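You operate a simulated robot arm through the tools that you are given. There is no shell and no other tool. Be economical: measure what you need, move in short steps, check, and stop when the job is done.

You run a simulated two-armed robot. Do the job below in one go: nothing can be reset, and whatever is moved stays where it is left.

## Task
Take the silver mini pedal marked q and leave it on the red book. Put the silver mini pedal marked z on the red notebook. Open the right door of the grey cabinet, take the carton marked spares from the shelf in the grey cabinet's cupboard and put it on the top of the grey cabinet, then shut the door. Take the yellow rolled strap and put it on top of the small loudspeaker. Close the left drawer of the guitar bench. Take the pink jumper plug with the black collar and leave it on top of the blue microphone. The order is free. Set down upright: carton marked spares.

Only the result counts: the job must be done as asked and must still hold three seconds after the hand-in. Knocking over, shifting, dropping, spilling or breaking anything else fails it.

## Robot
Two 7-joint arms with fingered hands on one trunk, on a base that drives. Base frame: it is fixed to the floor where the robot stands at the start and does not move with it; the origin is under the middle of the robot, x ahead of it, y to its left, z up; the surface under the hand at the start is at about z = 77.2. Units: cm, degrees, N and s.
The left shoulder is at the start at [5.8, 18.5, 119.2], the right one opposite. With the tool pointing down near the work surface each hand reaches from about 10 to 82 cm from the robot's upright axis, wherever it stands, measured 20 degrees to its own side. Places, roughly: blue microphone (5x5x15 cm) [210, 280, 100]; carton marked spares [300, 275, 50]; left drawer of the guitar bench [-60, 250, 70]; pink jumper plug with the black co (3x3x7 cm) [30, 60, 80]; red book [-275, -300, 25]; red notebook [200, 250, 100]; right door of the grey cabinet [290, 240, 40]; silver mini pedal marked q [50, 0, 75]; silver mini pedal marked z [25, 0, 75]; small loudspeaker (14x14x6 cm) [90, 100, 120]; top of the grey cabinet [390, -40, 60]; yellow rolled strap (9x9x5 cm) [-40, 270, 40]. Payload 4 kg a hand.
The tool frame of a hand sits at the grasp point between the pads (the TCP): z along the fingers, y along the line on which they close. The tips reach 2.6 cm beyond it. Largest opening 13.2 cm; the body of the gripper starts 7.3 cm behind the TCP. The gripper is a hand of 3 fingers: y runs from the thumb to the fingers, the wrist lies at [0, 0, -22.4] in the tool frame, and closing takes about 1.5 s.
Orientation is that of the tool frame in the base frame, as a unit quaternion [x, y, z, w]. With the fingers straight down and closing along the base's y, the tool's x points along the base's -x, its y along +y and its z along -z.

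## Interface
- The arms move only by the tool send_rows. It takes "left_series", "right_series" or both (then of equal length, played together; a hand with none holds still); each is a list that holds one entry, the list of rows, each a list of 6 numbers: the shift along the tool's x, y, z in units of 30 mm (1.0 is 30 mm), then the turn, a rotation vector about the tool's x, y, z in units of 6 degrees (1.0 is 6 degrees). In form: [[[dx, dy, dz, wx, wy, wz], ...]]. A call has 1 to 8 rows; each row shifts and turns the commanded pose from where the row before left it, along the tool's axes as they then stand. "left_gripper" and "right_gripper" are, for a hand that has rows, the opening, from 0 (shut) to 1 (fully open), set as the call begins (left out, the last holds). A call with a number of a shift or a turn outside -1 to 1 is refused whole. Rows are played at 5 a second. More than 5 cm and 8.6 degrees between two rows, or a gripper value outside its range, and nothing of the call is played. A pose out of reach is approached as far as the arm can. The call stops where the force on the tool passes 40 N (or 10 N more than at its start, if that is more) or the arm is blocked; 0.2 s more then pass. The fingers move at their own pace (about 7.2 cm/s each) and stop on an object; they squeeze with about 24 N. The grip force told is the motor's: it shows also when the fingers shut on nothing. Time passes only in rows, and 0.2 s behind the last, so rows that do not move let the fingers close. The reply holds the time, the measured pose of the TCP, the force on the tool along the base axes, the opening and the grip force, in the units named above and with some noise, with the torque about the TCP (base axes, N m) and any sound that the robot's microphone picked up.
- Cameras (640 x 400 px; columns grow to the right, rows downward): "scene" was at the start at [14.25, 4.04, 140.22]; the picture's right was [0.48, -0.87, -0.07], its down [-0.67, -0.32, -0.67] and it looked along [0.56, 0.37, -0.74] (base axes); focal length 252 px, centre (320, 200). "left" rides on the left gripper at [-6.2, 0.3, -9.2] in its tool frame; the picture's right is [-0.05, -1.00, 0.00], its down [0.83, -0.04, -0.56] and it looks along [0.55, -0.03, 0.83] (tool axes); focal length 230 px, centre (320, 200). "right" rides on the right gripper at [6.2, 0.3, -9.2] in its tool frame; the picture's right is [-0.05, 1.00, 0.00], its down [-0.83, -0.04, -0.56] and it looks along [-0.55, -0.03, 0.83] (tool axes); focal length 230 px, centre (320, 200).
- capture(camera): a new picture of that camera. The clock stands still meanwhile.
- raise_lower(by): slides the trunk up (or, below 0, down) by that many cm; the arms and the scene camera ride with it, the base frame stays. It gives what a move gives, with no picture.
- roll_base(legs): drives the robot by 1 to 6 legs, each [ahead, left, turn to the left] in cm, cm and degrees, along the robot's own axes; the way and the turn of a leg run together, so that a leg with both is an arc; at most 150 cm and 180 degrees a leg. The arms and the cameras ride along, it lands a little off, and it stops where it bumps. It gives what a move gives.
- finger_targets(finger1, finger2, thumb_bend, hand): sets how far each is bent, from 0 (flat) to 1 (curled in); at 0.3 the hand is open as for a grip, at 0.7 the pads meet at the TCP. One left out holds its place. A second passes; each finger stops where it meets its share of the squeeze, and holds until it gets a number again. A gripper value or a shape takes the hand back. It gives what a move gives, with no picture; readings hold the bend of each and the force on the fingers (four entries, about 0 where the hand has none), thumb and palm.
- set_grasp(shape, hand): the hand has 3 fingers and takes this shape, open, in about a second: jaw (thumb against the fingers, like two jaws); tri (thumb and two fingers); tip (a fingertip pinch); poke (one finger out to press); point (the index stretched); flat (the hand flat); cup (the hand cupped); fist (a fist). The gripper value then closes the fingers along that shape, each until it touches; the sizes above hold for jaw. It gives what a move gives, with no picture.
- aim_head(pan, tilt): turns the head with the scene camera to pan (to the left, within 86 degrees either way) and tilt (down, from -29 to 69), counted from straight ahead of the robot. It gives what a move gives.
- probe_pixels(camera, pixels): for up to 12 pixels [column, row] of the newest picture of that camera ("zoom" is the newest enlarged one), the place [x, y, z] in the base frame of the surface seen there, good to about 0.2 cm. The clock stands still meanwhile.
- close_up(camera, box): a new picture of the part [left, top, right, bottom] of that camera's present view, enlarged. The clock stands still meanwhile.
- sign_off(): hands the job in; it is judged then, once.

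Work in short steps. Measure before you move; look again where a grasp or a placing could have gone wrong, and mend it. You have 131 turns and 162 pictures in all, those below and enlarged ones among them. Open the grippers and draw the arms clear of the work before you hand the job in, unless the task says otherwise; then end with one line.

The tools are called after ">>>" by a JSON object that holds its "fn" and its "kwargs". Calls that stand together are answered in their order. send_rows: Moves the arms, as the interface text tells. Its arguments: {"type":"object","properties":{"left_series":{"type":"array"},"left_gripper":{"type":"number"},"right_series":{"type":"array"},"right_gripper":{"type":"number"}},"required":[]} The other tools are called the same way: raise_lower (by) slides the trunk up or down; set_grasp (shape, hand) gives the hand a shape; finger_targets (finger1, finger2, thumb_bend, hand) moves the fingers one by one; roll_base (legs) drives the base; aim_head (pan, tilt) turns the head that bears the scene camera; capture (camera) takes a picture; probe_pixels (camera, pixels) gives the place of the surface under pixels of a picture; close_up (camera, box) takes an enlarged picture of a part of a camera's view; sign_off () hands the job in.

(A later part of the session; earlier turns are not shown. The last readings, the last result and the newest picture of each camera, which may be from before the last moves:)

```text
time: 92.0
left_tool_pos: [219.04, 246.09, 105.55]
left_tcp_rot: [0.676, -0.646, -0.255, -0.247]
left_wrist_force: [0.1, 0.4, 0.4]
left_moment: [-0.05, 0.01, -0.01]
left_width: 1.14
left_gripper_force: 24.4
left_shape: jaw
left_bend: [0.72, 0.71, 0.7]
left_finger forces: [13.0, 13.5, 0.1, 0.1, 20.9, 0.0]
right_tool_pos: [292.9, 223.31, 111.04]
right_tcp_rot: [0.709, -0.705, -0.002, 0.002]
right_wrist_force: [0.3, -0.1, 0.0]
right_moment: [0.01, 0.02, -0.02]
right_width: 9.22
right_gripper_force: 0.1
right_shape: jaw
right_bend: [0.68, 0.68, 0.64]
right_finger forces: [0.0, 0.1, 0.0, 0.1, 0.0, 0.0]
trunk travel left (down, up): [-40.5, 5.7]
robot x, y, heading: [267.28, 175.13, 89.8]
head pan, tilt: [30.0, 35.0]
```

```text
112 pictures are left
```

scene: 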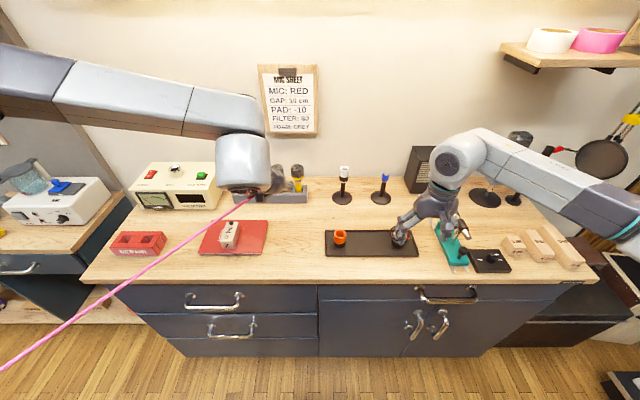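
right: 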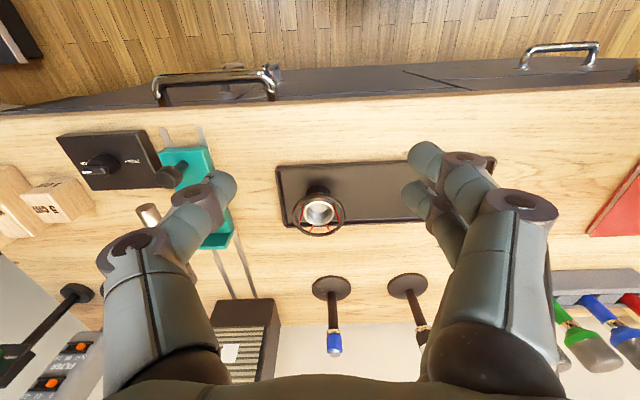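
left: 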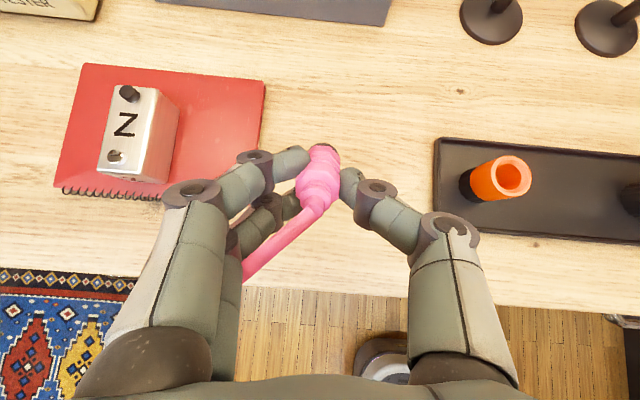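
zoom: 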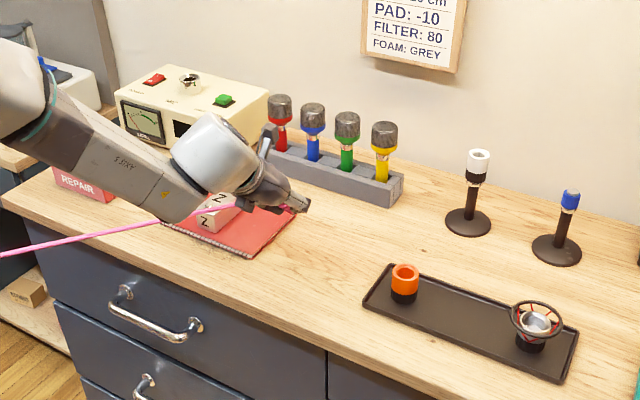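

Height is the limit in this tilt, so I use the trunk: base 5 cm forward, then trunk down 10.

>>> {"fn": "roll_base", "kwargs": {"legs": [[5, 0, 0]]}}

>>> {"fn": "raise_lower", "kwargs": {"by": -9.5}}

>>> {"fn": "capture", "kwargs": {"camera": "left"}}

>>> {"fn": "close_up", "kwargs": {"camera": "scene", "box": [220, 120, 420, 280]}}

```text
time: 92.9
left_tool_pos: [219.07, 250.33, 106.04]
left_tcp_rot: [0.675, -0.645, -0.258, -0.249]
left_wrist_force: [-0.4, -1.0, 0.5]
left_moment: [-0.02, -0.01, 0.02]
left_width: 1.17
left_gripper_force: 23.8
left_shape: jaw
left_bend: [0.72, 0.71, 0.7]
left_finger forces: [13.0, 13.5, 0.0, 0.0, 20.9, 0.0]
right_tool_pos: [293.0, 227.33, 111.6]
right_tcp_rot: [0.709, -0.705, -0.004, 0.0]
right_wrist_force: [0.3, -0.5, 0.2]
right_moment: [0.05, -0.01, -0.02]
right_width: 9.21
right_gripper_force: 0.0
right_shape: jaw
right_bend: [0.68, 0.68, 0.64]
right_finger forces: [0.1, 0.0, 0.1, 0.2, 0.0, 0.0]
trunk travel left (down, up): [-40.5, 5.7]
robot x, y, heading: [267.0, 179.48, 89.9]
head pan, tilt: [30.0, 35.0]
```

```text
time: 94.2
left_tool_pos: [219.02, 250.83, 95.93]
left_tcp_rot: [0.675, -0.646, -0.255, -0.247]
left_wrist_force: [-0.1, 0.7, -1.4]
left_moment: [0.0, 0.0, -0.02]
left_width: 1.18
left_gripper_force: 23.6
left_shape: jaw
left_bend: [0.72, 0.71, 0.7]
left_finger forces: [12.9, 13.2, 0.0, 0.1, 20.8, 0.0]
right_tool_pos: [292.98, 228.01, 101.64]
right_tcp_rot: [0.709, -0.705, -0.001, 0.002]
right_wrist_force: [-0.2, 0.2, 0.5]
right_moment: [0.0, -0.02, 0.01]
right_width: 9.21
right_gripper_force: 0.1
right_shape: jaw
right_bend: [0.68, 0.68, 0.64]
right_finger forces: [0.1, 0.1, 0.0, 0.1, 0.1, 0.0]
trunk travel left (down, up): [-31.0, 15.2]
robot x, y, heading: [267.04, 179.94, 90.1]
head pan, tilt: [30.0, 35.0]
```

```text
111 pictures are left
```

left: 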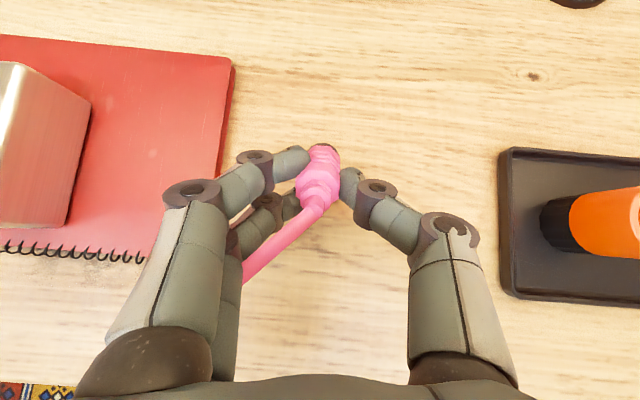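

```text
2.50 times, centred on (320, 200) of scene
```

zoom: 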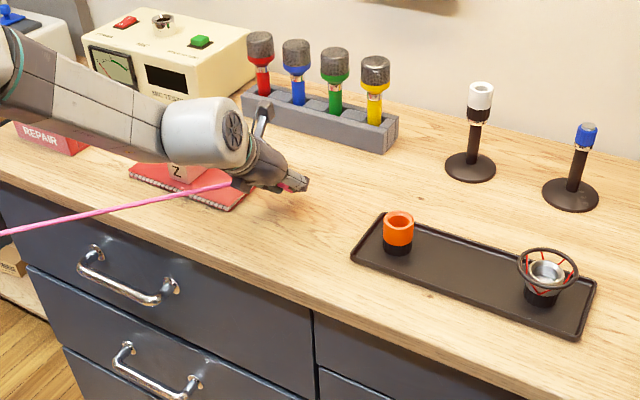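

Tip is ~2 cm above the desk. I lower in small steps until contact, then release.

>>> {"fn": "send_rows", "kwargs": {"left_series": [[[0.11, 0, 0.124, 0, 0, 0], [0.11, 0, 0.124, 0, 0, 0], [0.11, 0, 0.124, 0, 0, 0], [0.11, 0, 0.124, 0, 0, 0]]]}}

>>> {"fn": "close_up", "kwargs": {"camera": "scene", "box": [275, 150, 345, 210]}}

```text
time: 95.2
left_tool_pos: [219.06, 250.89, 94.36]
left_tcp_rot: [0.675, -0.645, -0.256, -0.248]
left_wrist_force: [-0.1, -9.0, 11.9]
left_moment: [0.16, -0.02, -0.02]
left_width: 1.24
left_gripper_force: 25.0
left_shape: jaw
left_bend: [0.72, 0.71, 0.71]
left_finger forces: [17.0, 14.0, 0.0, 0.1, 25.9, 0.0]
right_tool_pos: [292.96, 228.07, 101.76]
right_tcp_rot: [0.709, -0.705, -0.003, 0.003]
right_wrist_force: [0.1, -0.5, -0.2]
right_moment: [0.03, -0.02, 0.02]
right_width: 9.23
right_gripper_force: 0.1
right_shape: jaw
right_bend: [0.68, 0.68, 0.64]
right_finger forces: [0.1, 0.0, 0.0, 0.1, 0.0, 0.0]
trunk travel left (down, up): [-31.0, 15.2]
robot x, y, heading: [267.33, 179.24, 90.1]
head pan, tilt: [30.0, 35.0]
```

```text
6.67 times, centred on (310, 180) of scene
```

zoom: 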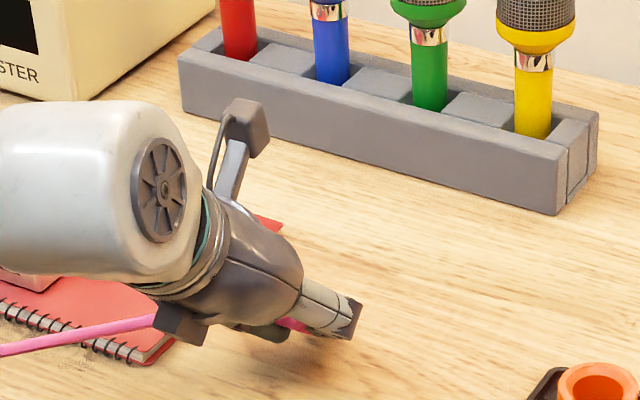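

Contact felt. Open and retreat along the tool axis, then look.

>>> {"fn": "send_rows", "kwargs": {"left_series": [[[0, 0, 0, 0, 0, 0], [0, 0, 0, 0, 0, 0], [0, 0, 0, 0, 0, 0], [0, 0, 0, 0, 0, 0], [-0.2, 0, -0.3, 0, 0, 0], [-0.4, 0, -0.5, 0, 0, 0], [-0.7, 0, -0.7, 0, 0, 0], [-0.7, 0, -0.7, 0, 0, 0]]], "left_gripper": 0.5}}

>>> {"fn": "capture", "kwargs": {"camera": "left"}}

>>> {"fn": "close_up", "kwargs": {"camera": "scene", "box": [240, 120, 400, 220]}}

```text
time: 97.0
left_tool_pos: [218.99, 250.96, 103.05]
left_tcp_rot: [0.676, -0.646, -0.255, -0.247]
left_wrist_force: [0.8, -0.4, 1.1]
left_moment: [0.0, 0.02, 0.01]
left_width: 6.53
left_gripper_force: 0.1
left_shape: jaw
left_bend: [0.73, 0.73, 0.7]
left_finger forces: [0.0, 0.0, 0.0, 0.0, 0.0, 0.0]
right_tool_pos: [293.01, 228.09, 101.61]
right_tcp_rot: [0.709, -0.705, -0.003, 0.002]
right_wrist_force: [0.0, -0.5, -0.1]
right_moment: [0.02, 0.01, 0.02]
right_width: 9.21
right_gripper_force: 0.1
right_shape: jaw
right_bend: [0.68, 0.68, 0.64]
right_finger forces: [0.0, 0.0, 0.1, 0.1, 0.0, 0.0]
trunk travel left (down, up): [-31.0, 15.2]
robot x, y, heading: [267.03, 179.65, 89.7]
head pan, tilt: [30.0, 35.0]
```

```text
108 pictures are left
```

left: 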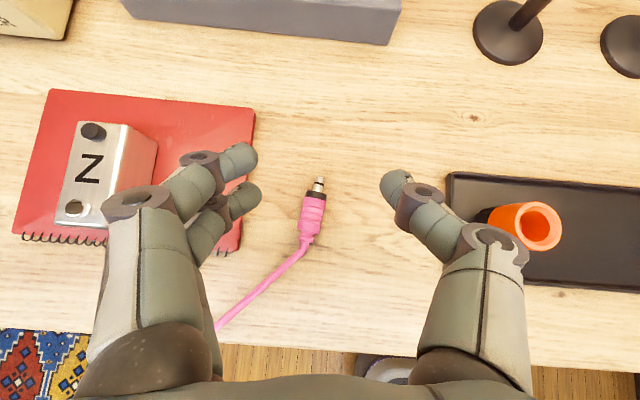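

```text
4.00 times, centred on (320, 170) of scene
```

zoom: 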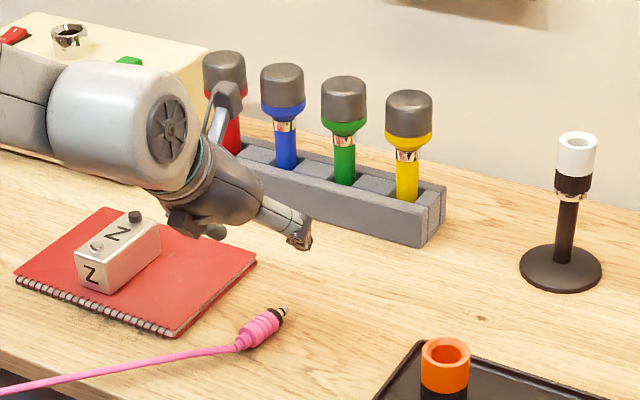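

The plug lies stably on the desk. I measure it and bring the left hand back to vertical.

>>> {"fn": "probe_pixels", "kwargs": {"camera": "left", "pixels": [[319, 182], [316, 193], [313, 205], [311, 218], [309, 232], [304, 243], [301, 215], [322, 215]]}}

>>> {"fn": "send_rows", "kwargs": {"left_series": [[[0, 0, -0.5, 0, 1, 0], [0, 0, 0, 0, 1, 0], [0, 0, 0, 0, 1, 0], [0, 0, 0, 0, 1, 0], [0, 0, 0, 0, 1, 0], [0, 0, 0, 0, 1, 0], [0, 0, 0, 0, 1, 0], [0, 0, 0, 0, 0, 0]]]}}

>>> {"fn": "capture", "kwargs": {"camera": "left"}}

```text
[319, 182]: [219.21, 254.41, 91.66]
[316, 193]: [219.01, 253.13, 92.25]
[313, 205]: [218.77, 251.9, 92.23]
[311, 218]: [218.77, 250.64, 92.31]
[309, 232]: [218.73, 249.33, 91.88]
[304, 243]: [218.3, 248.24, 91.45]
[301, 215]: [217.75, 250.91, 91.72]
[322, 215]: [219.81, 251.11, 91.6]
```

```text
time: 98.8
left_tool_pos: [219.45, 247.23, 104.68]
left_tcp_rot: [0.723, -0.691, 0.003, 0.002]
left_wrist_force: [0.4, 0.5, -0.5]
left_moment: [0.01, -0.01, -0.01]
left_width: 6.55
left_gripper_force: 0.0
left_shape: jaw
left_bend: [0.73, 0.73, 0.7]
left_finger forces: [0.1, 0.0, 0.0, 0.0, 0.1, 0.1]
left hand out of reach, approached as far as the arm can: row 6, 7
right_tool_pos: [292.87, 228.18, 101.6]
right_tcp_rot: [0.709, -0.705, -0.001, 0.002]
right_wrist_force: [-0.4, -0.1, 0.2]
right_moment: [-0.01, 0.01, -0.03]
right_width: 9.22
right_gripper_force: 0.0
right_shape: jaw
right_bend: [0.68, 0.68, 0.64]
right_finger forces: [0.1, 0.0, 0.0, 0.0, 0.0, 0.0]
trunk travel left (down, up): [-31.0, 15.2]
robot x, y, heading: [266.92, 179.65, 89.9]
head pan, tilt: [30.0, 35.0]
```

```text
106 pictures are left
```

left: 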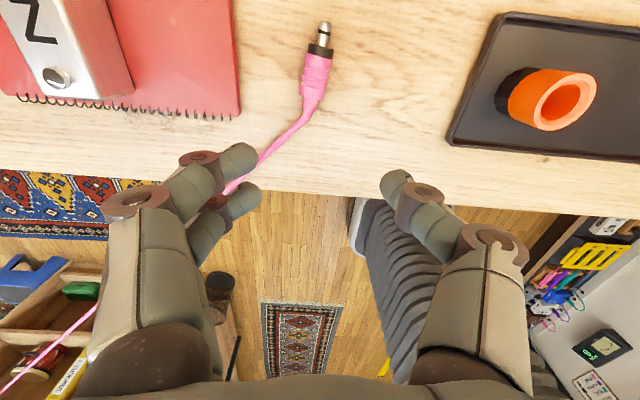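

The arm is at its far limit; I pull the right hand back, lift the left, and move the base closer (forward 15, left 25).

>>> {"fn": "send_rows", "kwargs": {"right_series": [[[1, 0, -0.2, 0, 0, 0], [1, 0, -0.2, 0, 0, 0], [1, 0, -0.2, 0, 0, 0], [1, 0, -0.2, 0, 0, 0], [1, 0, -0.2, 0, 0, 0], [1, 0, -0.2, 0, 0, 0], [1, 0, -0.2, 0, 0, 0]]], "left_series": [[[0.3, 0, -0.3, 0, 0, 0], [0.3, 0, -0.3, 0, 0, 0], [0.3, 0, -0.3, 0, 0, 0], [0.3, 0, -0.3, 0, 0, 0], [0.3, 0, -0.3, 0, 0, 0], [0.3, 0, -0.3, 0, 0, 0], [0.3, 0, -0.3, 0, 0, 0]]]}}

>>> {"fn": "roll_base", "kwargs": {"legs": [[18, 25, 0]]}}

>>> {"fn": "capture", "kwargs": {"camera": "left"}}

```text
time: 100.4
left_tool_pos: [219.55, 240.86, 111.17]
left_tcp_rot: [0.723, -0.691, 0.003, 0.001]
left_wrist_force: [-0.1, -0.6, 0.3]
left_moment: [0.03, 0.02, -0.01]
left_width: 6.53
left_gripper_force: 0.2
left_shape: jaw
left_bend: [0.73, 0.73, 0.7]
left_finger forces: [0.0, 0.0, 0.0, 0.1, 0.0, 0.0]
right_tool_pos: [292.88, 206.86, 105.72]
right_tcp_rot: [0.709, -0.705, -0.003, 0.0]
right_wrist_force: [-0.7, -0.4, 0.0]
right_moment: [0.03, -0.01, -0.01]
right_width: 9.21
right_gripper_force: 0.1
right_shape: jaw
right_bend: [0.68, 0.68, 0.64]
right_finger forces: [0.0, 0.0, 0.0, 0.0, 0.0, 0.0]
trunk travel left (down, up): [-31.0, 15.2]
robot x, y, heading: [267.27, 179.74, 89.9]
head pan, tilt: [30.0, 35.0]
```

```text
time: 102.4
left_tool_pos: [194.71, 258.98, 111.22]
left_tcp_rot: [0.723, -0.691, 0.004, 0.001]
left_wrist_force: [0.1, -0.9, -0.3]
left_moment: [-0.01, -0.02, 0.01]
left_width: 6.55
left_gripper_force: 0.0
left_shape: jaw
left_bend: [0.73, 0.73, 0.7]
left_finger forces: [0.1, 0.0, 0.0, 0.1, 0.0, 0.0]
right_tool_pos: [268.04, 225.03, 105.69]
right_tcp_rot: [0.709, -0.705, -0.003, 0.002]
right_wrist_force: [-1.0, 0.4, -1.0]
right_moment: [0.0, -0.04, 0.01]
right_width: 9.21
right_gripper_force: 0.1
right_shape: jaw
right_bend: [0.68, 0.68, 0.64]
right_finger forces: [0.0, 0.0, 0.0, 0.1, 0.1, 0.0]
trunk travel left (down, up): [-31.0, 15.2]
robot x, y, heading: [242.38, 197.61, 90.0]
head pan, tilt: [30.0, 35.0]
```

```text
105 pictures are left
```

left: 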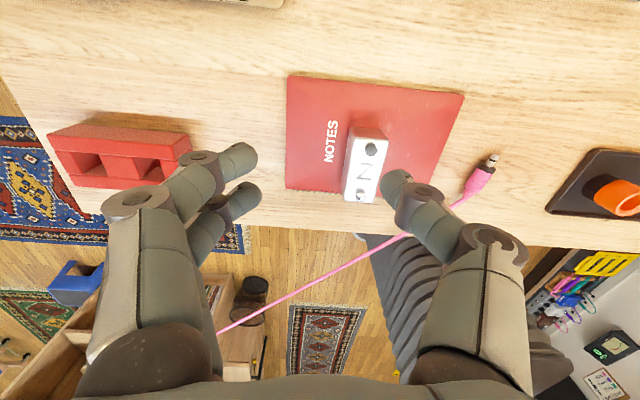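

I bring the left hand over the plug at (218.8, 251).

>>> {"fn": "send_rows", "kwargs": {"left_series": [[[0.33, -1, 0, 0, 0, 0], [0.33, -1, 0, 0, 0, 0], [0.33, -1, 0, 0, 0, 0], [0.33, -1, 0, 0, 0, 0], [0.33, -1, 0, 0, 0, 0], [0.33, -1, 0.2, 0, 0, 0], [0.33, -1, 0.8, 0, 0, 0], [0.33, -1, 1, 0, 0, 0]]]}}

>>> {"fn": "capture", "kwargs": {"camera": "left"}}

```text
time: 104.2
left_tool_pos: [219.06, 252.22, 105.25]
left_tcp_rot: [0.723, -0.691, 0.004, 0.001]
left_wrist_force: [-0.1, 0.5, -0.3]
left_moment: [0.01, 0.02, -0.01]
left_width: 6.56
left_gripper_force: 0.1
left_shape: jaw
left_bend: [0.73, 0.73, 0.7]
left_finger forces: [0.1, 0.1, 0.0, 0.0, 0.0, 0.1]
right_tool_pos: [268.08, 225.14, 105.68]
right_tcp_rot: [0.709, -0.705, -0.002, 0.002]
right_wrist_force: [0.2, 0.5, -0.7]
right_moment: [-0.03, 0.03, 0.02]
right_width: 9.21
right_gripper_force: 0.1
right_shape: jaw
right_bend: [0.68, 0.68, 0.64]
right_finger forces: [0.0, 0.0, 0.1, 0.0, 0.0, 0.0]
trunk travel left (down, up): [-31.0, 15.2]
robot x, y, heading: [242.09, 197.35, 90.0]
head pan, tilt: [30.0, 35.0]
```

```text
104 pictures are left
```

left: 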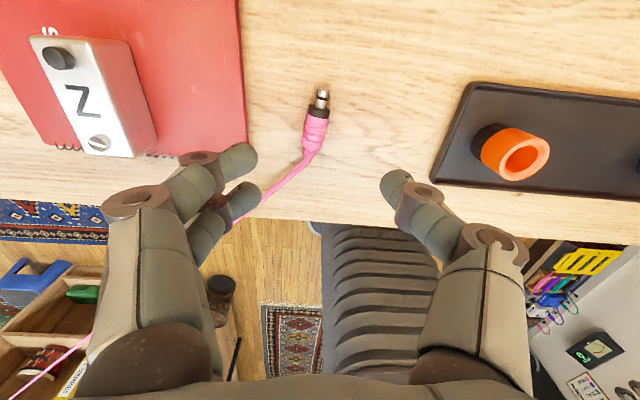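

Centred. I shift 1.3 cm back and descend to z≈93, then close.

>>> {"fn": "send_rows", "kwargs": {"left_series": [[[0.43, 0, 0.9, 0, 0, 0], [0, 0, 0.9, 0, 0, 0], [0, 0, 0.9, 0, 0, 0], [0, 0, 0.7, 0, 0, 0], [0, 0, 0.4, 0, 0, 0], [0, 0, 0.2, 0, 0, 0]]]}}

>>> {"fn": "send_rows", "kwargs": {"left_series": [[[0, 0, 0, 0, 0, 0], [0, 0, 0, 0, 0, 0], [0, 0, 0, 0, 0, 0], [0, 0, 0, 0, 0, 0], [0, 0, 0, 0, 0, 0], [0, 0, 0, 0, 0, 0], [0, 0, -0.2, 0, 0, 0], [0, 0, -0.5, 0, 0, 0]]], "left_gripper": 0}}

>>> {"fn": "close_up", "kwargs": {"camera": "left", "box": [220, 80, 420, 240]}}

>>> {"fn": "close_up", "kwargs": {"camera": "scene", "box": [220, 150, 380, 270]}}

```text
time: 105.6
left_tool_pos: [219.1, 250.82, 93.33]
left_tcp_rot: [0.723, -0.691, 0.003, 0.001]
left_wrist_force: [-0.3, 0.2, -0.4]
left_moment: [-0.02, -0.01, 0.0]
left_width: 6.54
left_gripper_force: 0.0
left_shape: jaw
left_bend: [0.73, 0.73, 0.7]
left_finger forces: [0.0, 0.1, 0.1, 0.1, 0.1, 0.0]
right_tool_pos: [268.16, 225.03, 105.69]
right_tcp_rot: [0.709, -0.705, -0.001, 0.003]
right_wrist_force: [-0.1, -0.6, -0.7]
right_moment: [-0.04, -0.01, 0.01]
right_width: 9.2
right_gripper_force: 0.0
right_shape: jaw
right_bend: [0.68, 0.68, 0.64]
right_finger forces: [0.0, 0.0, 0.0, 0.1, 0.0, 0.1]
trunk travel left (down, up): [-31.0, 15.2]
robot x, y, heading: [241.98, 197.79, 90.0]
head pan, tilt: [30.0, 35.0]
```

```text
time: 107.4
left_tool_pos: [218.94, 250.75, 95.56]
left_tcp_rot: [0.723, -0.69, 0.003, 0.002]
left_wrist_force: [-0.4, -0.7, -1.0]
left_moment: [-0.01, -0.02, 0.0]
left_width: 1.66
left_gripper_force: 24.1
left_shape: jaw
left_bend: [0.72, 0.72, 0.7]
left_finger forces: [10.5, 10.4, 0.1, 0.1, 19.5, 0.0]
right_tool_pos: [268.13, 224.98, 105.67]
right_tcp_rot: [0.709, -0.705, -0.002, 0.003]
right_wrist_force: [0.2, -0.4, -1.0]
right_moment: [0.0, 0.01, -0.02]
right_width: 9.23
right_gripper_force: 0.1
right_shape: jaw
right_bend: [0.68, 0.68, 0.64]
right_finger forces: [0.0, 0.1, 0.0, 0.1, 0.0, 0.0]
trunk travel left (down, up): [-31.0, 15.2]
robot x, y, heading: [242.25, 197.58, 90.2]
head pan, tilt: [30.0, 35.0]
```

```text
2.50 times, centred on (320, 160) of left
```

zoom: 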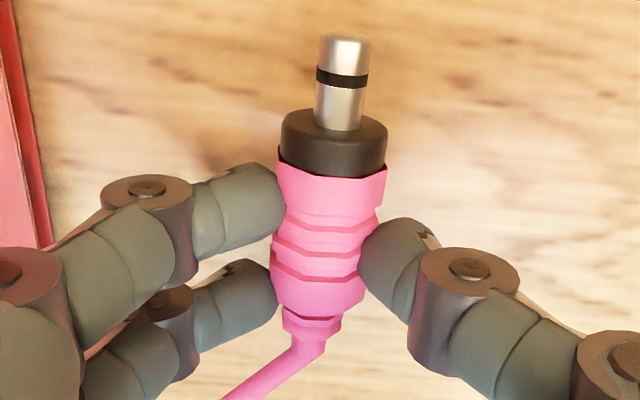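

```text
3.33 times, centred on (300, 210) of scene
```

zoom: 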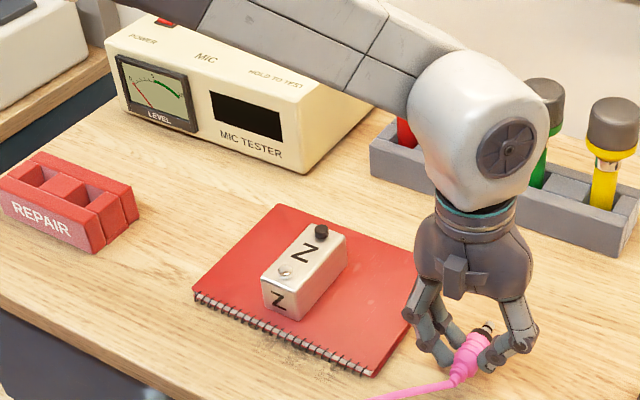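

Firm hold, plug horizontal with the cord end toward the robot. I lift to z≈118 and move the base closer to the mics.

>>> {"fn": "send_rows", "kwargs": {"left_series": [[[0, 0, -0.9, 0, 0, 0], [0, 0, -0.9, 0, 0, 0], [0, 0, -0.9, 0, 0, 0], [0, 0, -0.9, 0, 0, 0], [0, 0, -0.9, 0, 0, 0], [0, 0, -0.9, 0, 0, 0], [0, 0, -0.9, 0, 0, 0], [0, 0, -0.9, 0, 0, 0]]]}}

>>> {"fn": "roll_base", "kwargs": {"legs": [[7, 14, 0]]}}

>>> {"fn": "send_rows", "kwargs": {"left_series": [[[-0.8, -0.1, 0, 0, 0, 0], [-0.8, -0.1, 0, 0, 0, 0], [-0.8, -0.1, 0, 0, 0, 0], [-0.7, 0, 0, 0, 0, 0], [-0.7, 0, 0, 0, 0, 0], [-0.7, 0, 0, 0, 0, 0], [0, 0, 0, 0, 0, 0]]]}}

>>> {"fn": "capture", "kwargs": {"camera": "left"}}

```text
time: 109.2
left_tool_pos: [219.02, 250.82, 117.06]
left_tcp_rot: [0.722, -0.691, 0.005, 0.002]
left_wrist_force: [-0.8, 0.6, -0.3]
left_moment: [0.0, 0.03, -0.01]
left_width: 1.67
left_gripper_force: 24.0
left_shape: jaw
left_bend: [0.72, 0.72, 0.7]
left_finger forces: [10.5, 10.4, 0.0, 0.1, 19.4, 0.0]
right_tool_pos: [268.16, 224.89, 105.81]
right_tcp_rot: [0.71, -0.705, -0.002, 0.002]
right_wrist_force: [-0.3, 0.5, 0.5]
right_moment: [-0.03, -0.02, 0.02]
right_width: 9.2
right_gripper_force: 0.1
right_shape: jaw
right_bend: [0.68, 0.68, 0.64]
right_finger forces: [0.1, 0.0, 0.0, 0.0, 0.1, 0.0]
trunk travel left (down, up): [-31.0, 15.2]
robot x, y, heading: [242.13, 197.74, 90.1]
head pan, tilt: [30.0, 35.0]
```

```text
time: 110.6
left_tool_pos: [205.3, 257.68, 117.07]
left_tcp_rot: [0.723, -0.691, 0.003, 0.002]
left_wrist_force: [-0.5, -0.9, 0.4]
left_moment: [-0.03, 0.02, -0.02]
left_width: 1.65
left_gripper_force: 24.6
left_shape: jaw
left_bend: [0.72, 0.72, 0.7]
left_finger forces: [10.5, 10.5, 0.1, 0.1, 19.5, 0.0]
right_tool_pos: [254.23, 232.11, 105.85]
right_tcp_rot: [0.709, -0.705, -0.004, 0.001]
right_wrist_force: [0.3, 0.1, 0.6]
right_moment: [0.0, 0.0, 0.02]
right_width: 9.22
right_gripper_force: 0.1
right_shape: jaw
right_bend: [0.68, 0.68, 0.64]
right_finger forces: [0.0, 0.0, 0.0, 0.0, 0.1, 0.0]
trunk travel left (down, up): [-31.0, 15.2]
robot x, y, heading: [228.29, 204.35, 90.1]
head pan, tilt: [30.0, 35.0]
```

```text
time: 112.2
left_tool_pos: [204.13, 269.04, 116.78]
left_tcp_rot: [0.723, -0.691, 0.004, 0.001]
left_wrist_force: [-0.2, 0.4, -0.6]
left_moment: [-0.02, -0.01, 0.0]
left_width: 1.66
left_gripper_force: 23.7
left_shape: jaw
left_bend: [0.72, 0.72, 0.7]
left_finger forces: [10.3, 10.4, 0.1, 0.0, 18.3, 0.0]
left hand out of reach, approached as far as the arm can: row 5, 6
right_tool_pos: [254.17, 232.17, 105.71]
right_tcp_rot: [0.709, -0.705, -0.002, 0.001]
right_wrist_force: [-1.0, -0.3, -0.8]
right_moment: [-0.01, 0.02, 0.01]
right_width: 9.21
right_gripper_force: 0.1
right_shape: jaw
right_bend: [0.68, 0.68, 0.64]
right_finger forces: [0.1, 0.0, 0.0, 0.0, 0.0, 0.1]
trunk travel left (down, up): [-31.0, 15.2]
robot x, y, heading: [228.04, 204.1, 89.9]
head pan, tilt: [30.0, 35.0]
```

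```text
101 pictures are left
```

left: 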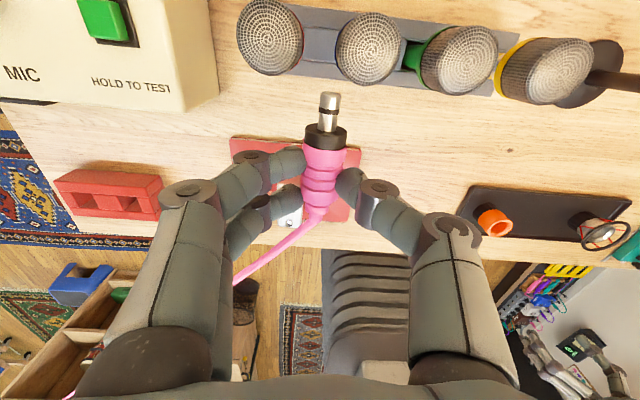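

I'm 5.5 cm short; I move the base 5 cm forward and 3.3 cm right, which puts the plug right over the blue mic.

>>> {"fn": "roll_base", "kwargs": {"legs": [[5.2, -3.4, 0]]}}

>>> {"fn": "send_rows", "kwargs": {"left_series": [[[0, 0, 0.3, 0, 0, 0], [0, 0, 0.3, 0, 0, 0], [0, 0, 0.3, 0, 0, 0], [0, 0, 0, 0, 0, 0]]]}}

>>> {"fn": "capture", "kwargs": {"camera": "left"}}

>>> {"fn": "capture", "kwargs": {"camera": "scene"}}

```text
time: 113.2
left_tool_pos: [207.18, 273.64, 116.86]
left_tcp_rot: [0.724, -0.69, 0.004, 0.0]
left_wrist_force: [0.8, -0.8, -1.0]
left_moment: [0.04, 0.0, -0.04]
left_width: 1.64
left_gripper_force: 24.3
left_shape: jaw
left_bend: [0.72, 0.72, 0.7]
left_finger forces: [10.2, 10.2, 0.0, 0.1, 18.3, 0.1]
right_tool_pos: [257.14, 236.9, 105.97]
right_tcp_rot: [0.71, -0.704, -0.003, 0.0]
right_wrist_force: [-0.4, -1.3, -0.7]
right_moment: [0.0, 0.0, -0.01]
right_width: 9.21
right_gripper_force: 0.0
right_shape: jaw
right_bend: [0.68, 0.68, 0.64]
right_finger forces: [0.0, 0.1, 0.0, 0.1, 0.1, 0.0]
trunk travel left (down, up): [-31.0, 15.2]
robot x, y, heading: [231.84, 209.65, 89.8]
head pan, tilt: [30.0, 35.0]
```

```text
time: 114.2
left_tool_pos: [207.39, 273.9, 114.05]
left_tcp_rot: [0.723, -0.691, 0.004, 0.0]
left_wrist_force: [0.3, -0.7, -1.8]
left_moment: [0.01, -0.03, -0.03]
left_width: 1.66
left_gripper_force: 24.0
left_shape: jaw
left_bend: [0.72, 0.72, 0.7]
left_finger forces: [10.3, 10.3, 0.0, 0.0, 18.2, 0.0]
right_tool_pos: [257.39, 236.98, 105.8]
right_tcp_rot: [0.71, -0.704, -0.003, 0.0]
right_wrist_force: [0.0, -0.2, 0.4]
right_moment: [0.0, 0.0, 0.03]
right_width: 9.21
right_gripper_force: 0.1
right_shape: jaw
right_bend: [0.68, 0.68, 0.64]
right_finger forces: [0.1, 0.0, 0.0, 0.0, 0.1, 0.0]
trunk travel left (down, up): [-31.0, 15.2]
robot x, y, heading: [231.68, 209.72, 90.0]
head pan, tilt: [30.0, 35.0]
```

```text
100 pictures are left
```

left: 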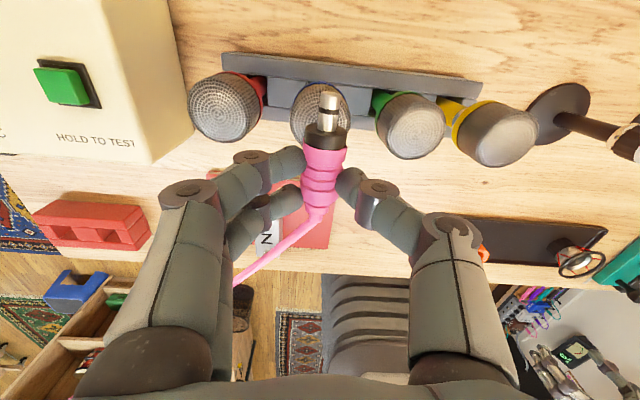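

```text
99 pictures are left
```

scene: 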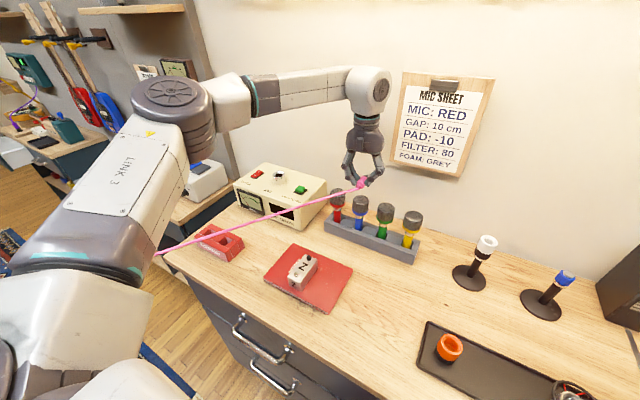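

The plug is over the blue mic head. I nudge forward 0.5 cm and lower to just above the top (TCP≈109.4), then check.

>>> {"fn": "send_rows", "kwargs": {"left_series": [[[-0.17, 0, 0.4, 0, 0, 0], [0, 0, 0.5, 0, 0, 0], [0, 0, 0.4, 0, 0, 0], [0, 0, 0.25, 0, 0, 0], [0, 0, 0, 0, 0, 0]]]}}

>>> {"fn": "close_up", "kwargs": {"camera": "scene", "box": [300, 120, 440, 260]}}

>>> {"fn": "close_up", "kwargs": {"camera": "left", "box": [220, 80, 420, 240]}}

```text
time: 115.4
left_tool_pos: [207.01, 273.73, 109.5]
left_tcp_rot: [0.724, -0.69, 0.002, -0.001]
left_wrist_force: [1.0, 0.9, -0.4]
left_moment: [0.0, 0.01, 0.0]
left_width: 1.62
left_gripper_force: 23.4
left_shape: jaw
left_bend: [0.72, 0.72, 0.7]
left_finger forces: [10.3, 10.2, 0.0, 0.0, 17.7, 0.1]
left hand out of reach, approached as far as the arm can: row 1, 4
right_tool_pos: [257.39, 237.16, 105.77]
right_tcp_rot: [0.71, -0.704, -0.001, 0.002]
right_wrist_force: [-1.1, 0.6, 0.0]
right_moment: [-0.03, -0.02, 0.01]
right_width: 9.2
right_gripper_force: 0.1
right_shape: jaw
right_bend: [0.68, 0.68, 0.64]
right_finger forces: [0.1, 0.1, 0.0, 0.0, 0.0, 0.1]
trunk travel left (down, up): [-31.0, 15.2]
robot x, y, heading: [231.66, 209.52, 89.9]
head pan, tilt: [30.0, 35.0]
```

```text
2.86 times, centred on (370, 190) of scene
```

zoom: 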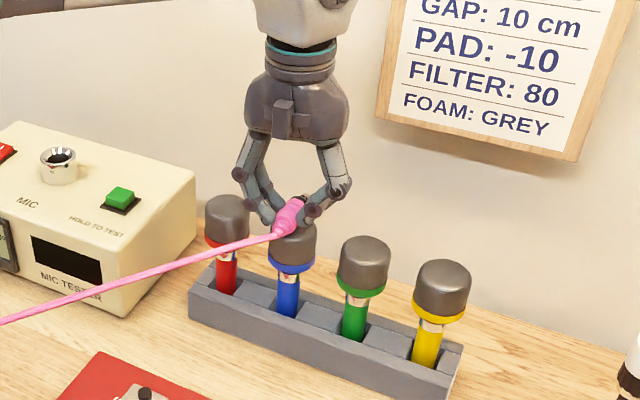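

```text
2.50 times, centred on (320, 160) of left
```

zoom: 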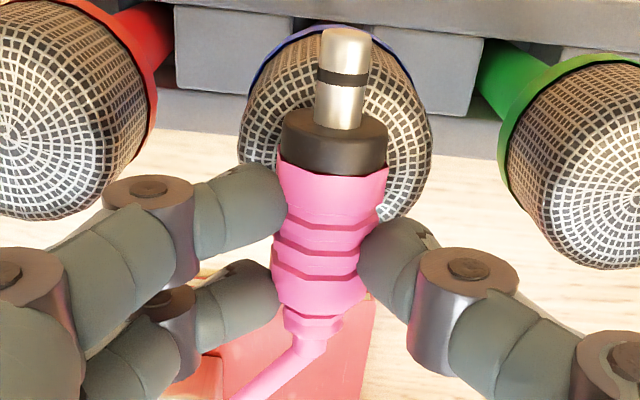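

Slightly short: at (207.0, 273.7) versus mic centre (207.5, 274.8). I nudge the base forward 0.8 and right 0.4.

>>> {"fn": "roll_base", "kwargs": {"legs": [[0.8, -0.4, 0]]}}

>>> {"fn": "send_rows", "kwargs": {"left_series": [[[0, 0, 0, 0, 0, 0]]]}}

>>> {"fn": "capture", "kwargs": {"camera": "left"}}

>>> {"fn": "probe_pixels", "kwargs": {"camera": "left", "pixels": [[300, 132], [300, 110], [350, 120], [345, 140], [325, 133], [321, 160], [320, 180], [292, 125], [358, 125], [290, 130]]}}

```text
time: 116.2
left_tool_pos: [207.3, 274.5, 109.59]
left_tcp_rot: [0.723, -0.691, 0.003, -0.002]
left_wrist_force: [-0.5, -0.2, 0.1]
left_moment: [0.05, 0.0, 0.0]
left_width: 1.63
left_gripper_force: 23.5
left_shape: jaw
left_bend: [0.72, 0.72, 0.7]
left_finger forces: [10.3, 10.2, 0.0, 0.1, 17.6, 0.0]
right_tool_pos: [257.76, 237.79, 105.84]
right_tcp_rot: [0.71, -0.704, -0.002, 0.001]
right_wrist_force: [0.1, -0.3, -1.0]
right_moment: [0.03, 0.01, 0.01]
right_width: 9.2
right_gripper_force: 0.1
right_shape: jaw
right_bend: [0.68, 0.68, 0.64]
right_finger forces: [0.0, 0.1, 0.1, 0.0, 0.0, 0.0]
trunk travel left (down, up): [-31.0, 15.2]
robot x, y, heading: [231.65, 210.39, 90.3]
head pan, tilt: [30.0, 35.0]
```

```text
time: 116.6
left_tool_pos: [207.53, 274.63, 109.49]
left_tcp_rot: [0.724, -0.69, 0.003, -0.001]
left_wrist_force: [-0.7, 0.2, -0.4]
left_moment: [0.0, 0.01, 0.01]
left_width: 1.61
left_gripper_force: 24.2
left_shape: jaw
left_bend: [0.72, 0.72, 0.7]
left_finger forces: [10.4, 10.1, 0.0, 0.0, 17.5, 0.0]
right_tool_pos: [257.92, 237.97, 105.71]
right_tcp_rot: [0.71, -0.704, -0.002, 0.002]
right_wrist_force: [0.1, 0.0, -0.1]
right_moment: [0.01, 0.01, 0.01]
right_width: 9.19
right_gripper_force: 0.1
right_shape: jaw
right_bend: [0.68, 0.68, 0.64]
right_finger forces: [0.1, 0.1, 0.1, 0.0, 0.0, 0.1]
trunk travel left (down, up): [-31.0, 15.2]
robot x, y, heading: [231.99, 210.17, 90.2]
head pan, tilt: [30.0, 35.0]
```

```text
96 pictures are left
```

left: 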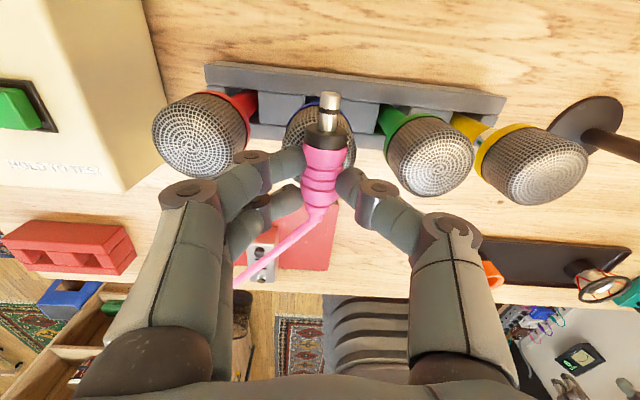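

```text
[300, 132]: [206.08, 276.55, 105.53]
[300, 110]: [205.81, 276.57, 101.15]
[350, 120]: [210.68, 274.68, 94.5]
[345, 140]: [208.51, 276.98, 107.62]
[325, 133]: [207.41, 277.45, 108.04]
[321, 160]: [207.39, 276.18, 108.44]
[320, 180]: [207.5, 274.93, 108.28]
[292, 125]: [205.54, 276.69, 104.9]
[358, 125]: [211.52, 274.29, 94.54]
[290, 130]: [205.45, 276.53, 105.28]
```

Well centred. I lower in 2 mm steps watching the force.

>>> {"fn": "send_rows", "kwargs": {"left_series": [[[0, 0, 0.08, 0, 0, 0], [0, 0, 0.08, 0, 0, 0], [0, 0, 0.05, 0, 0, 0], [0, 0, 0, 0, 0, 0]]]}}

>>> {"fn": "close_up", "kwargs": {"camera": "scene", "box": [325, 170, 405, 230]}}

```text
time: 117.6
left_tool_pos: [207.49, 274.63, 108.95]
left_tcp_rot: [0.724, -0.69, 0.003, -0.001]
left_wrist_force: [-0.2, 1.0, 3.5]
left_moment: [-0.02, -0.01, -0.01]
left_width: 1.62
left_gripper_force: 23.9
left_shape: jaw
left_bend: [0.72, 0.72, 0.7]
left_finger forces: [10.9, 10.8, 0.0, 0.0, 20.1, 0.1]
right_tool_pos: [257.73, 237.84, 105.71]
right_tcp_rot: [0.71, -0.704, -0.002, 0.002]
right_wrist_force: [0.1, -0.2, -0.9]
right_moment: [0.02, 0.04, -0.05]
right_width: 9.2
right_gripper_force: 0.1
right_shape: jaw
right_bend: [0.68, 0.68, 0.64]
right_finger forces: [0.1, 0.0, 0.1, 0.1, 0.0, 0.0]
trunk travel left (down, up): [-31.0, 15.2]
robot x, y, heading: [232.15, 210.5, 90.3]
head pan, tilt: [30.0, 35.0]
```

```text
6.67 times, centred on (365, 200) of scene
```

zoom: 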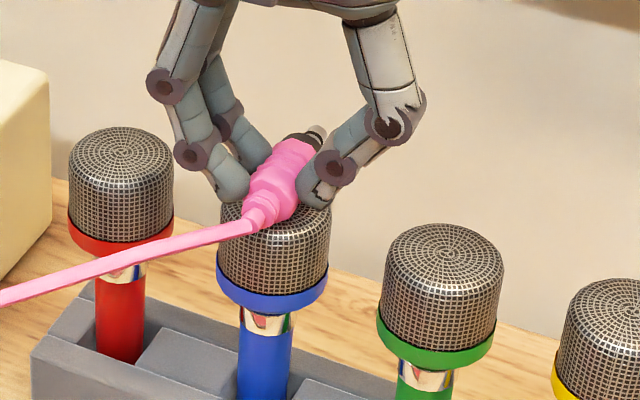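

Contact (≈4 N). I open partially, wait, and lift straight up.

>>> {"fn": "send_rows", "kwargs": {"left_series": [[[0, 0, 0, 0, 0, 0], [0, 0, 0, 0, 0, 0], [0, 0, 0, 0, 0, 0], [0, 0, -0.2, 0, 0, 0], [0, 0, -0.5, 0, 0, 0], [0, 0, -0.9, 0, 0, 0], [0, 0, -0.9, 0, 0, 0], [0, 0, -0.9, 0, 0, 0]]], "left_gripper": 0.4}}

>>> {"fn": "close_up", "kwargs": {"camera": "scene", "box": [325, 160, 425, 240]}}

```text
time: 119.4
left_tool_pos: [207.27, 274.71, 119.15]
left_tcp_rot: [0.724, -0.69, 0.003, 0.0]
left_wrist_force: [0.4, 0.6, 0.6]
left_moment: [0.0, 0.03, -0.01]
left_width: 5.23
left_gripper_force: 0.1
left_shape: jaw
left_bend: [0.73, 0.73, 0.7]
left_finger forces: [0.0, 0.0, 0.0, 0.0, 0.1, 0.1]
right_tool_pos: [257.76, 237.89, 105.8]
right_tcp_rot: [0.71, -0.704, -0.001, 0.002]
right_wrist_force: [0.4, -0.7, 0.6]
right_moment: [0.0, -0.03, 0.0]
right_width: 9.23
right_gripper_force: 0.2
right_shape: jaw
right_bend: [0.68, 0.68, 0.64]
right_finger forces: [0.0, 0.0, 0.1, 0.0, 0.0, 0.1]
trunk travel left (down, up): [-31.0, 15.2]
robot x, y, heading: [232.03, 210.37, 90.2]
head pan, tilt: [30.0, 35.0]
```

```text
5.00 times, centred on (375, 200) of scene
```

zoom: 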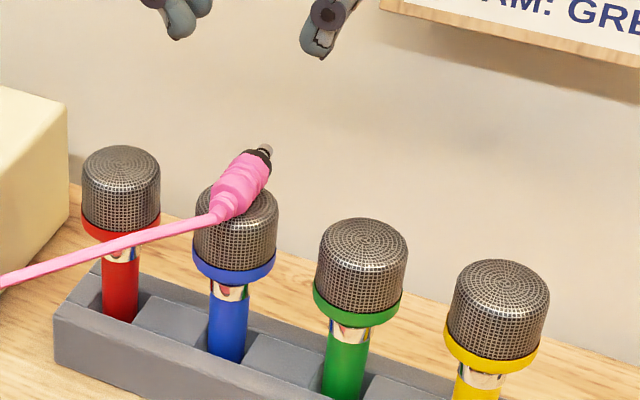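

The plug rests across the mic top. I withdraw the left hand, back off, and look toward (390,−40) and the cabinet doors.

>>> {"fn": "send_rows", "kwargs": {"left_series": [[[0.5, 0, -0.8, 0, 0, 0], [0.9, 0, 0, 0, 0, 0], [0.9, 0, 0, 0, 0, 0], [0.9, 0, 0, 0, 0, 0], [0.9, 0, 0, 0, 0, 0], [0.9, 0, 0, 0, 0, 0], [0.9, 0, 0, 0, 0, 0]]]}}

>>> {"fn": "roll_base", "kwargs": {"legs": [[-55, 0, 0]]}}

>>> {"fn": "aim_head", "kwargs": {"pan": -86, "tilt": 20}}

>>> {"fn": "capture", "kwargs": {"camera": "scene"}}

>>> {"fn": "aim_head", "kwargs": {"pan": -40, "tilt": 40}}

>>> {"fn": "capture", "kwargs": {"camera": "scene"}}

```text
time: 121.0
left_tool_pos: [208.27, 256.84, 121.76]
left_tcp_rot: [0.723, -0.69, 0.003, -0.002]
left_wrist_force: [0.6, 0.4, 0.3]
left_moment: [0.01, -0.02, 0.02]
left_width: 5.25
left_gripper_force: 0.0
left_shape: jaw
left_bend: [0.73, 0.73, 0.7]
left_finger forces: [0.0, 0.0, 0.0, 0.0, 0.0, 0.1]
right_tool_pos: [257.84, 237.77, 105.73]
right_tcp_rot: [0.71, -0.704, -0.003, 0.001]
right_wrist_force: [0.2, 0.6, -0.1]
right_moment: [0.0, 0.0, 0.03]
right_width: 9.22
right_gripper_force: 0.1
right_shape: jaw
right_bend: [0.68, 0.68, 0.64]
right_finger forces: [0.0, 0.0, 0.0, 0.0, 0.0, 0.0]
trunk travel left (down, up): [-31.0, 15.2]
robot x, y, heading: [232.07, 210.67, 90.3]
head pan, tilt: [30.0, 35.0]
```

```text
time: 124.1
left_tool_pos: [208.26, 202.29, 121.46]
left_tcp_rot: [0.725, -0.689, 0.004, -0.001]
left_wrist_force: [0.5, -1.0, -0.1]
left_moment: [0.02, 0.02, -0.05]
left_width: 5.22
left_gripper_force: 0.1
left_shape: jaw
left_bend: [0.73, 0.73, 0.7]
left_finger forces: [0.0, 0.1, 0.0, 0.0, 0.1, 0.0]
right_tool_pos: [258.02, 183.37, 105.65]
right_tcp_rot: [0.711, -0.704, -0.001, 0.002]
right_wrist_force: [-0.2, 0.1, -0.4]
right_moment: [-0.01, 0.01, -0.02]
right_width: 9.22
right_gripper_force: 0.1
right_shape: jaw
right_bend: [0.68, 0.68, 0.64]
right_finger forces: [0.1, 0.1, 0.0, 0.1, 0.0, 0.0]
trunk travel left (down, up): [-31.0, 15.2]
robot x, y, heading: [232.2, 155.74, 90.3]
head pan, tilt: [30.0, 35.0]
```

```text
time: 126.1
left_tool_pos: [208.39, 202.18, 121.5]
left_tcp_rot: [0.725, -0.689, 0.002, -0.001]
left_wrist_force: [-0.3, -0.7, -0.2]
left_moment: [0.04, 0.0, 0.03]
left_width: 5.23
left_gripper_force: 0.0
left_shape: jaw
left_bend: [0.73, 0.73, 0.7]
left_finger forces: [0.0, 0.0, 0.0, 0.0, 0.0, 0.2]
right_tool_pos: [257.94, 183.33, 105.78]
right_tcp_rot: [0.711, -0.703, -0.002, 0.003]
right_wrist_force: [0.1, -0.6, -0.6]
right_moment: [-0.01, -0.03, -0.04]
right_width: 9.2
right_gripper_force: 0.1
right_shape: jaw
right_bend: [0.68, 0.68, 0.64]
right_finger forces: [0.0, 0.1, 0.1, 0.0, 0.0, 0.0]
trunk travel left (down, up): [-31.0, 15.2]
robot x, y, heading: [232.39, 155.62, 90.2]
head pan, tilt: [-85.9, 20.0]
```

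```text
93 pictures are left
```

scene: 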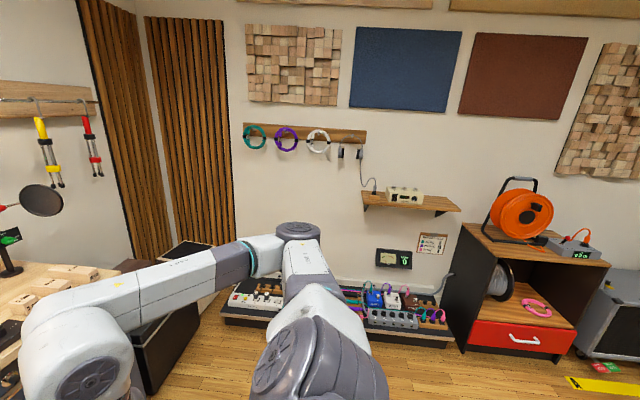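

```text
time: 127.2
left_tool_pos: [208.22, 202.13, 121.53]
left_tcp_rot: [0.724, -0.69, 0.003, -0.001]
left_wrist_force: [0.5, -0.5, 0.4]
left_moment: [0.0, -0.01, -0.02]
left_width: 5.22
left_gripper_force: 0.1
left_shape: jaw
left_bend: [0.73, 0.73, 0.7]
left_finger forces: [0.0, 0.0, 0.1, 0.0, 0.0, 0.1]
right_tool_pos: [257.87, 183.31, 105.77]
right_tcp_rot: [0.711, -0.703, -0.002, 0.002]
right_wrist_force: [0.1, 0.0, 0.0]
right_moment: [0.01, 0.0, -0.03]
right_width: 9.21
right_gripper_force: 0.0
right_shape: jaw
right_bend: [0.68, 0.68, 0.64]
right_finger forces: [0.0, 0.0, 0.0, 0.1, 0.0, 0.0]
trunk travel left (down, up): [-31.0, 15.2]
robot x, y, heading: [232.21, 155.76, 90.4]
head pan, tilt: [-40.0, 40.0]
```

```text
92 pictures are left
```

scene: 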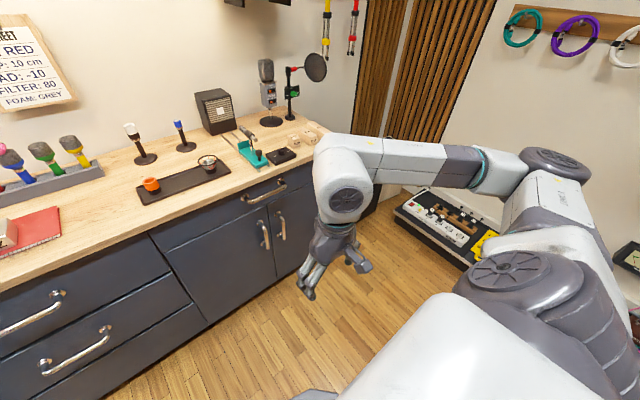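

The doors' handles are at (265,235) and (281,225). I measure them and the doors' edges, and zoom in.

>>> {"fn": "probe_pixels", "kwargs": {"camera": "scene", "pixels": [[278, 213], [281, 225], [283, 238], [262, 222], [268, 248], [268, 210], [274, 270], [300, 265], [310, 195], [165, 248], [260, 195], [310, 230]]}}

>>> {"fn": "close_up", "kwargs": {"camera": "scene", "box": [160, 160, 340, 320]}}

```text
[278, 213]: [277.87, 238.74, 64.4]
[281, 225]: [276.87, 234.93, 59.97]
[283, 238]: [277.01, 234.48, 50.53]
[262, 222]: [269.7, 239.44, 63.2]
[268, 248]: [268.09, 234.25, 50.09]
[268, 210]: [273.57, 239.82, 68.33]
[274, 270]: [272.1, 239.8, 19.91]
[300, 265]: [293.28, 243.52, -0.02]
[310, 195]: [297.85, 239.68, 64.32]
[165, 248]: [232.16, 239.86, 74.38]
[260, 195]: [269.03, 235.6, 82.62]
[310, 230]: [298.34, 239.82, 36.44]
```

```text
2.50 times, centred on (250, 240) of scene
```

zoom: 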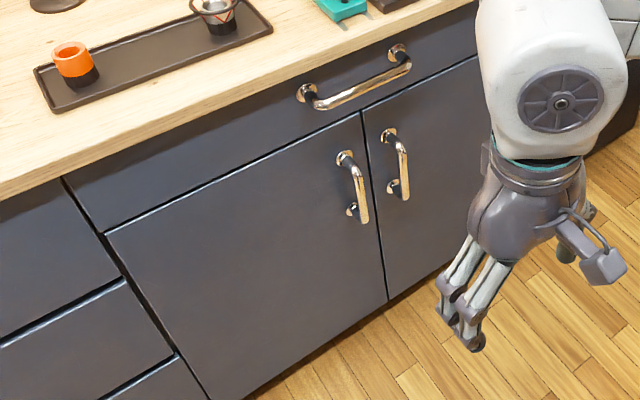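

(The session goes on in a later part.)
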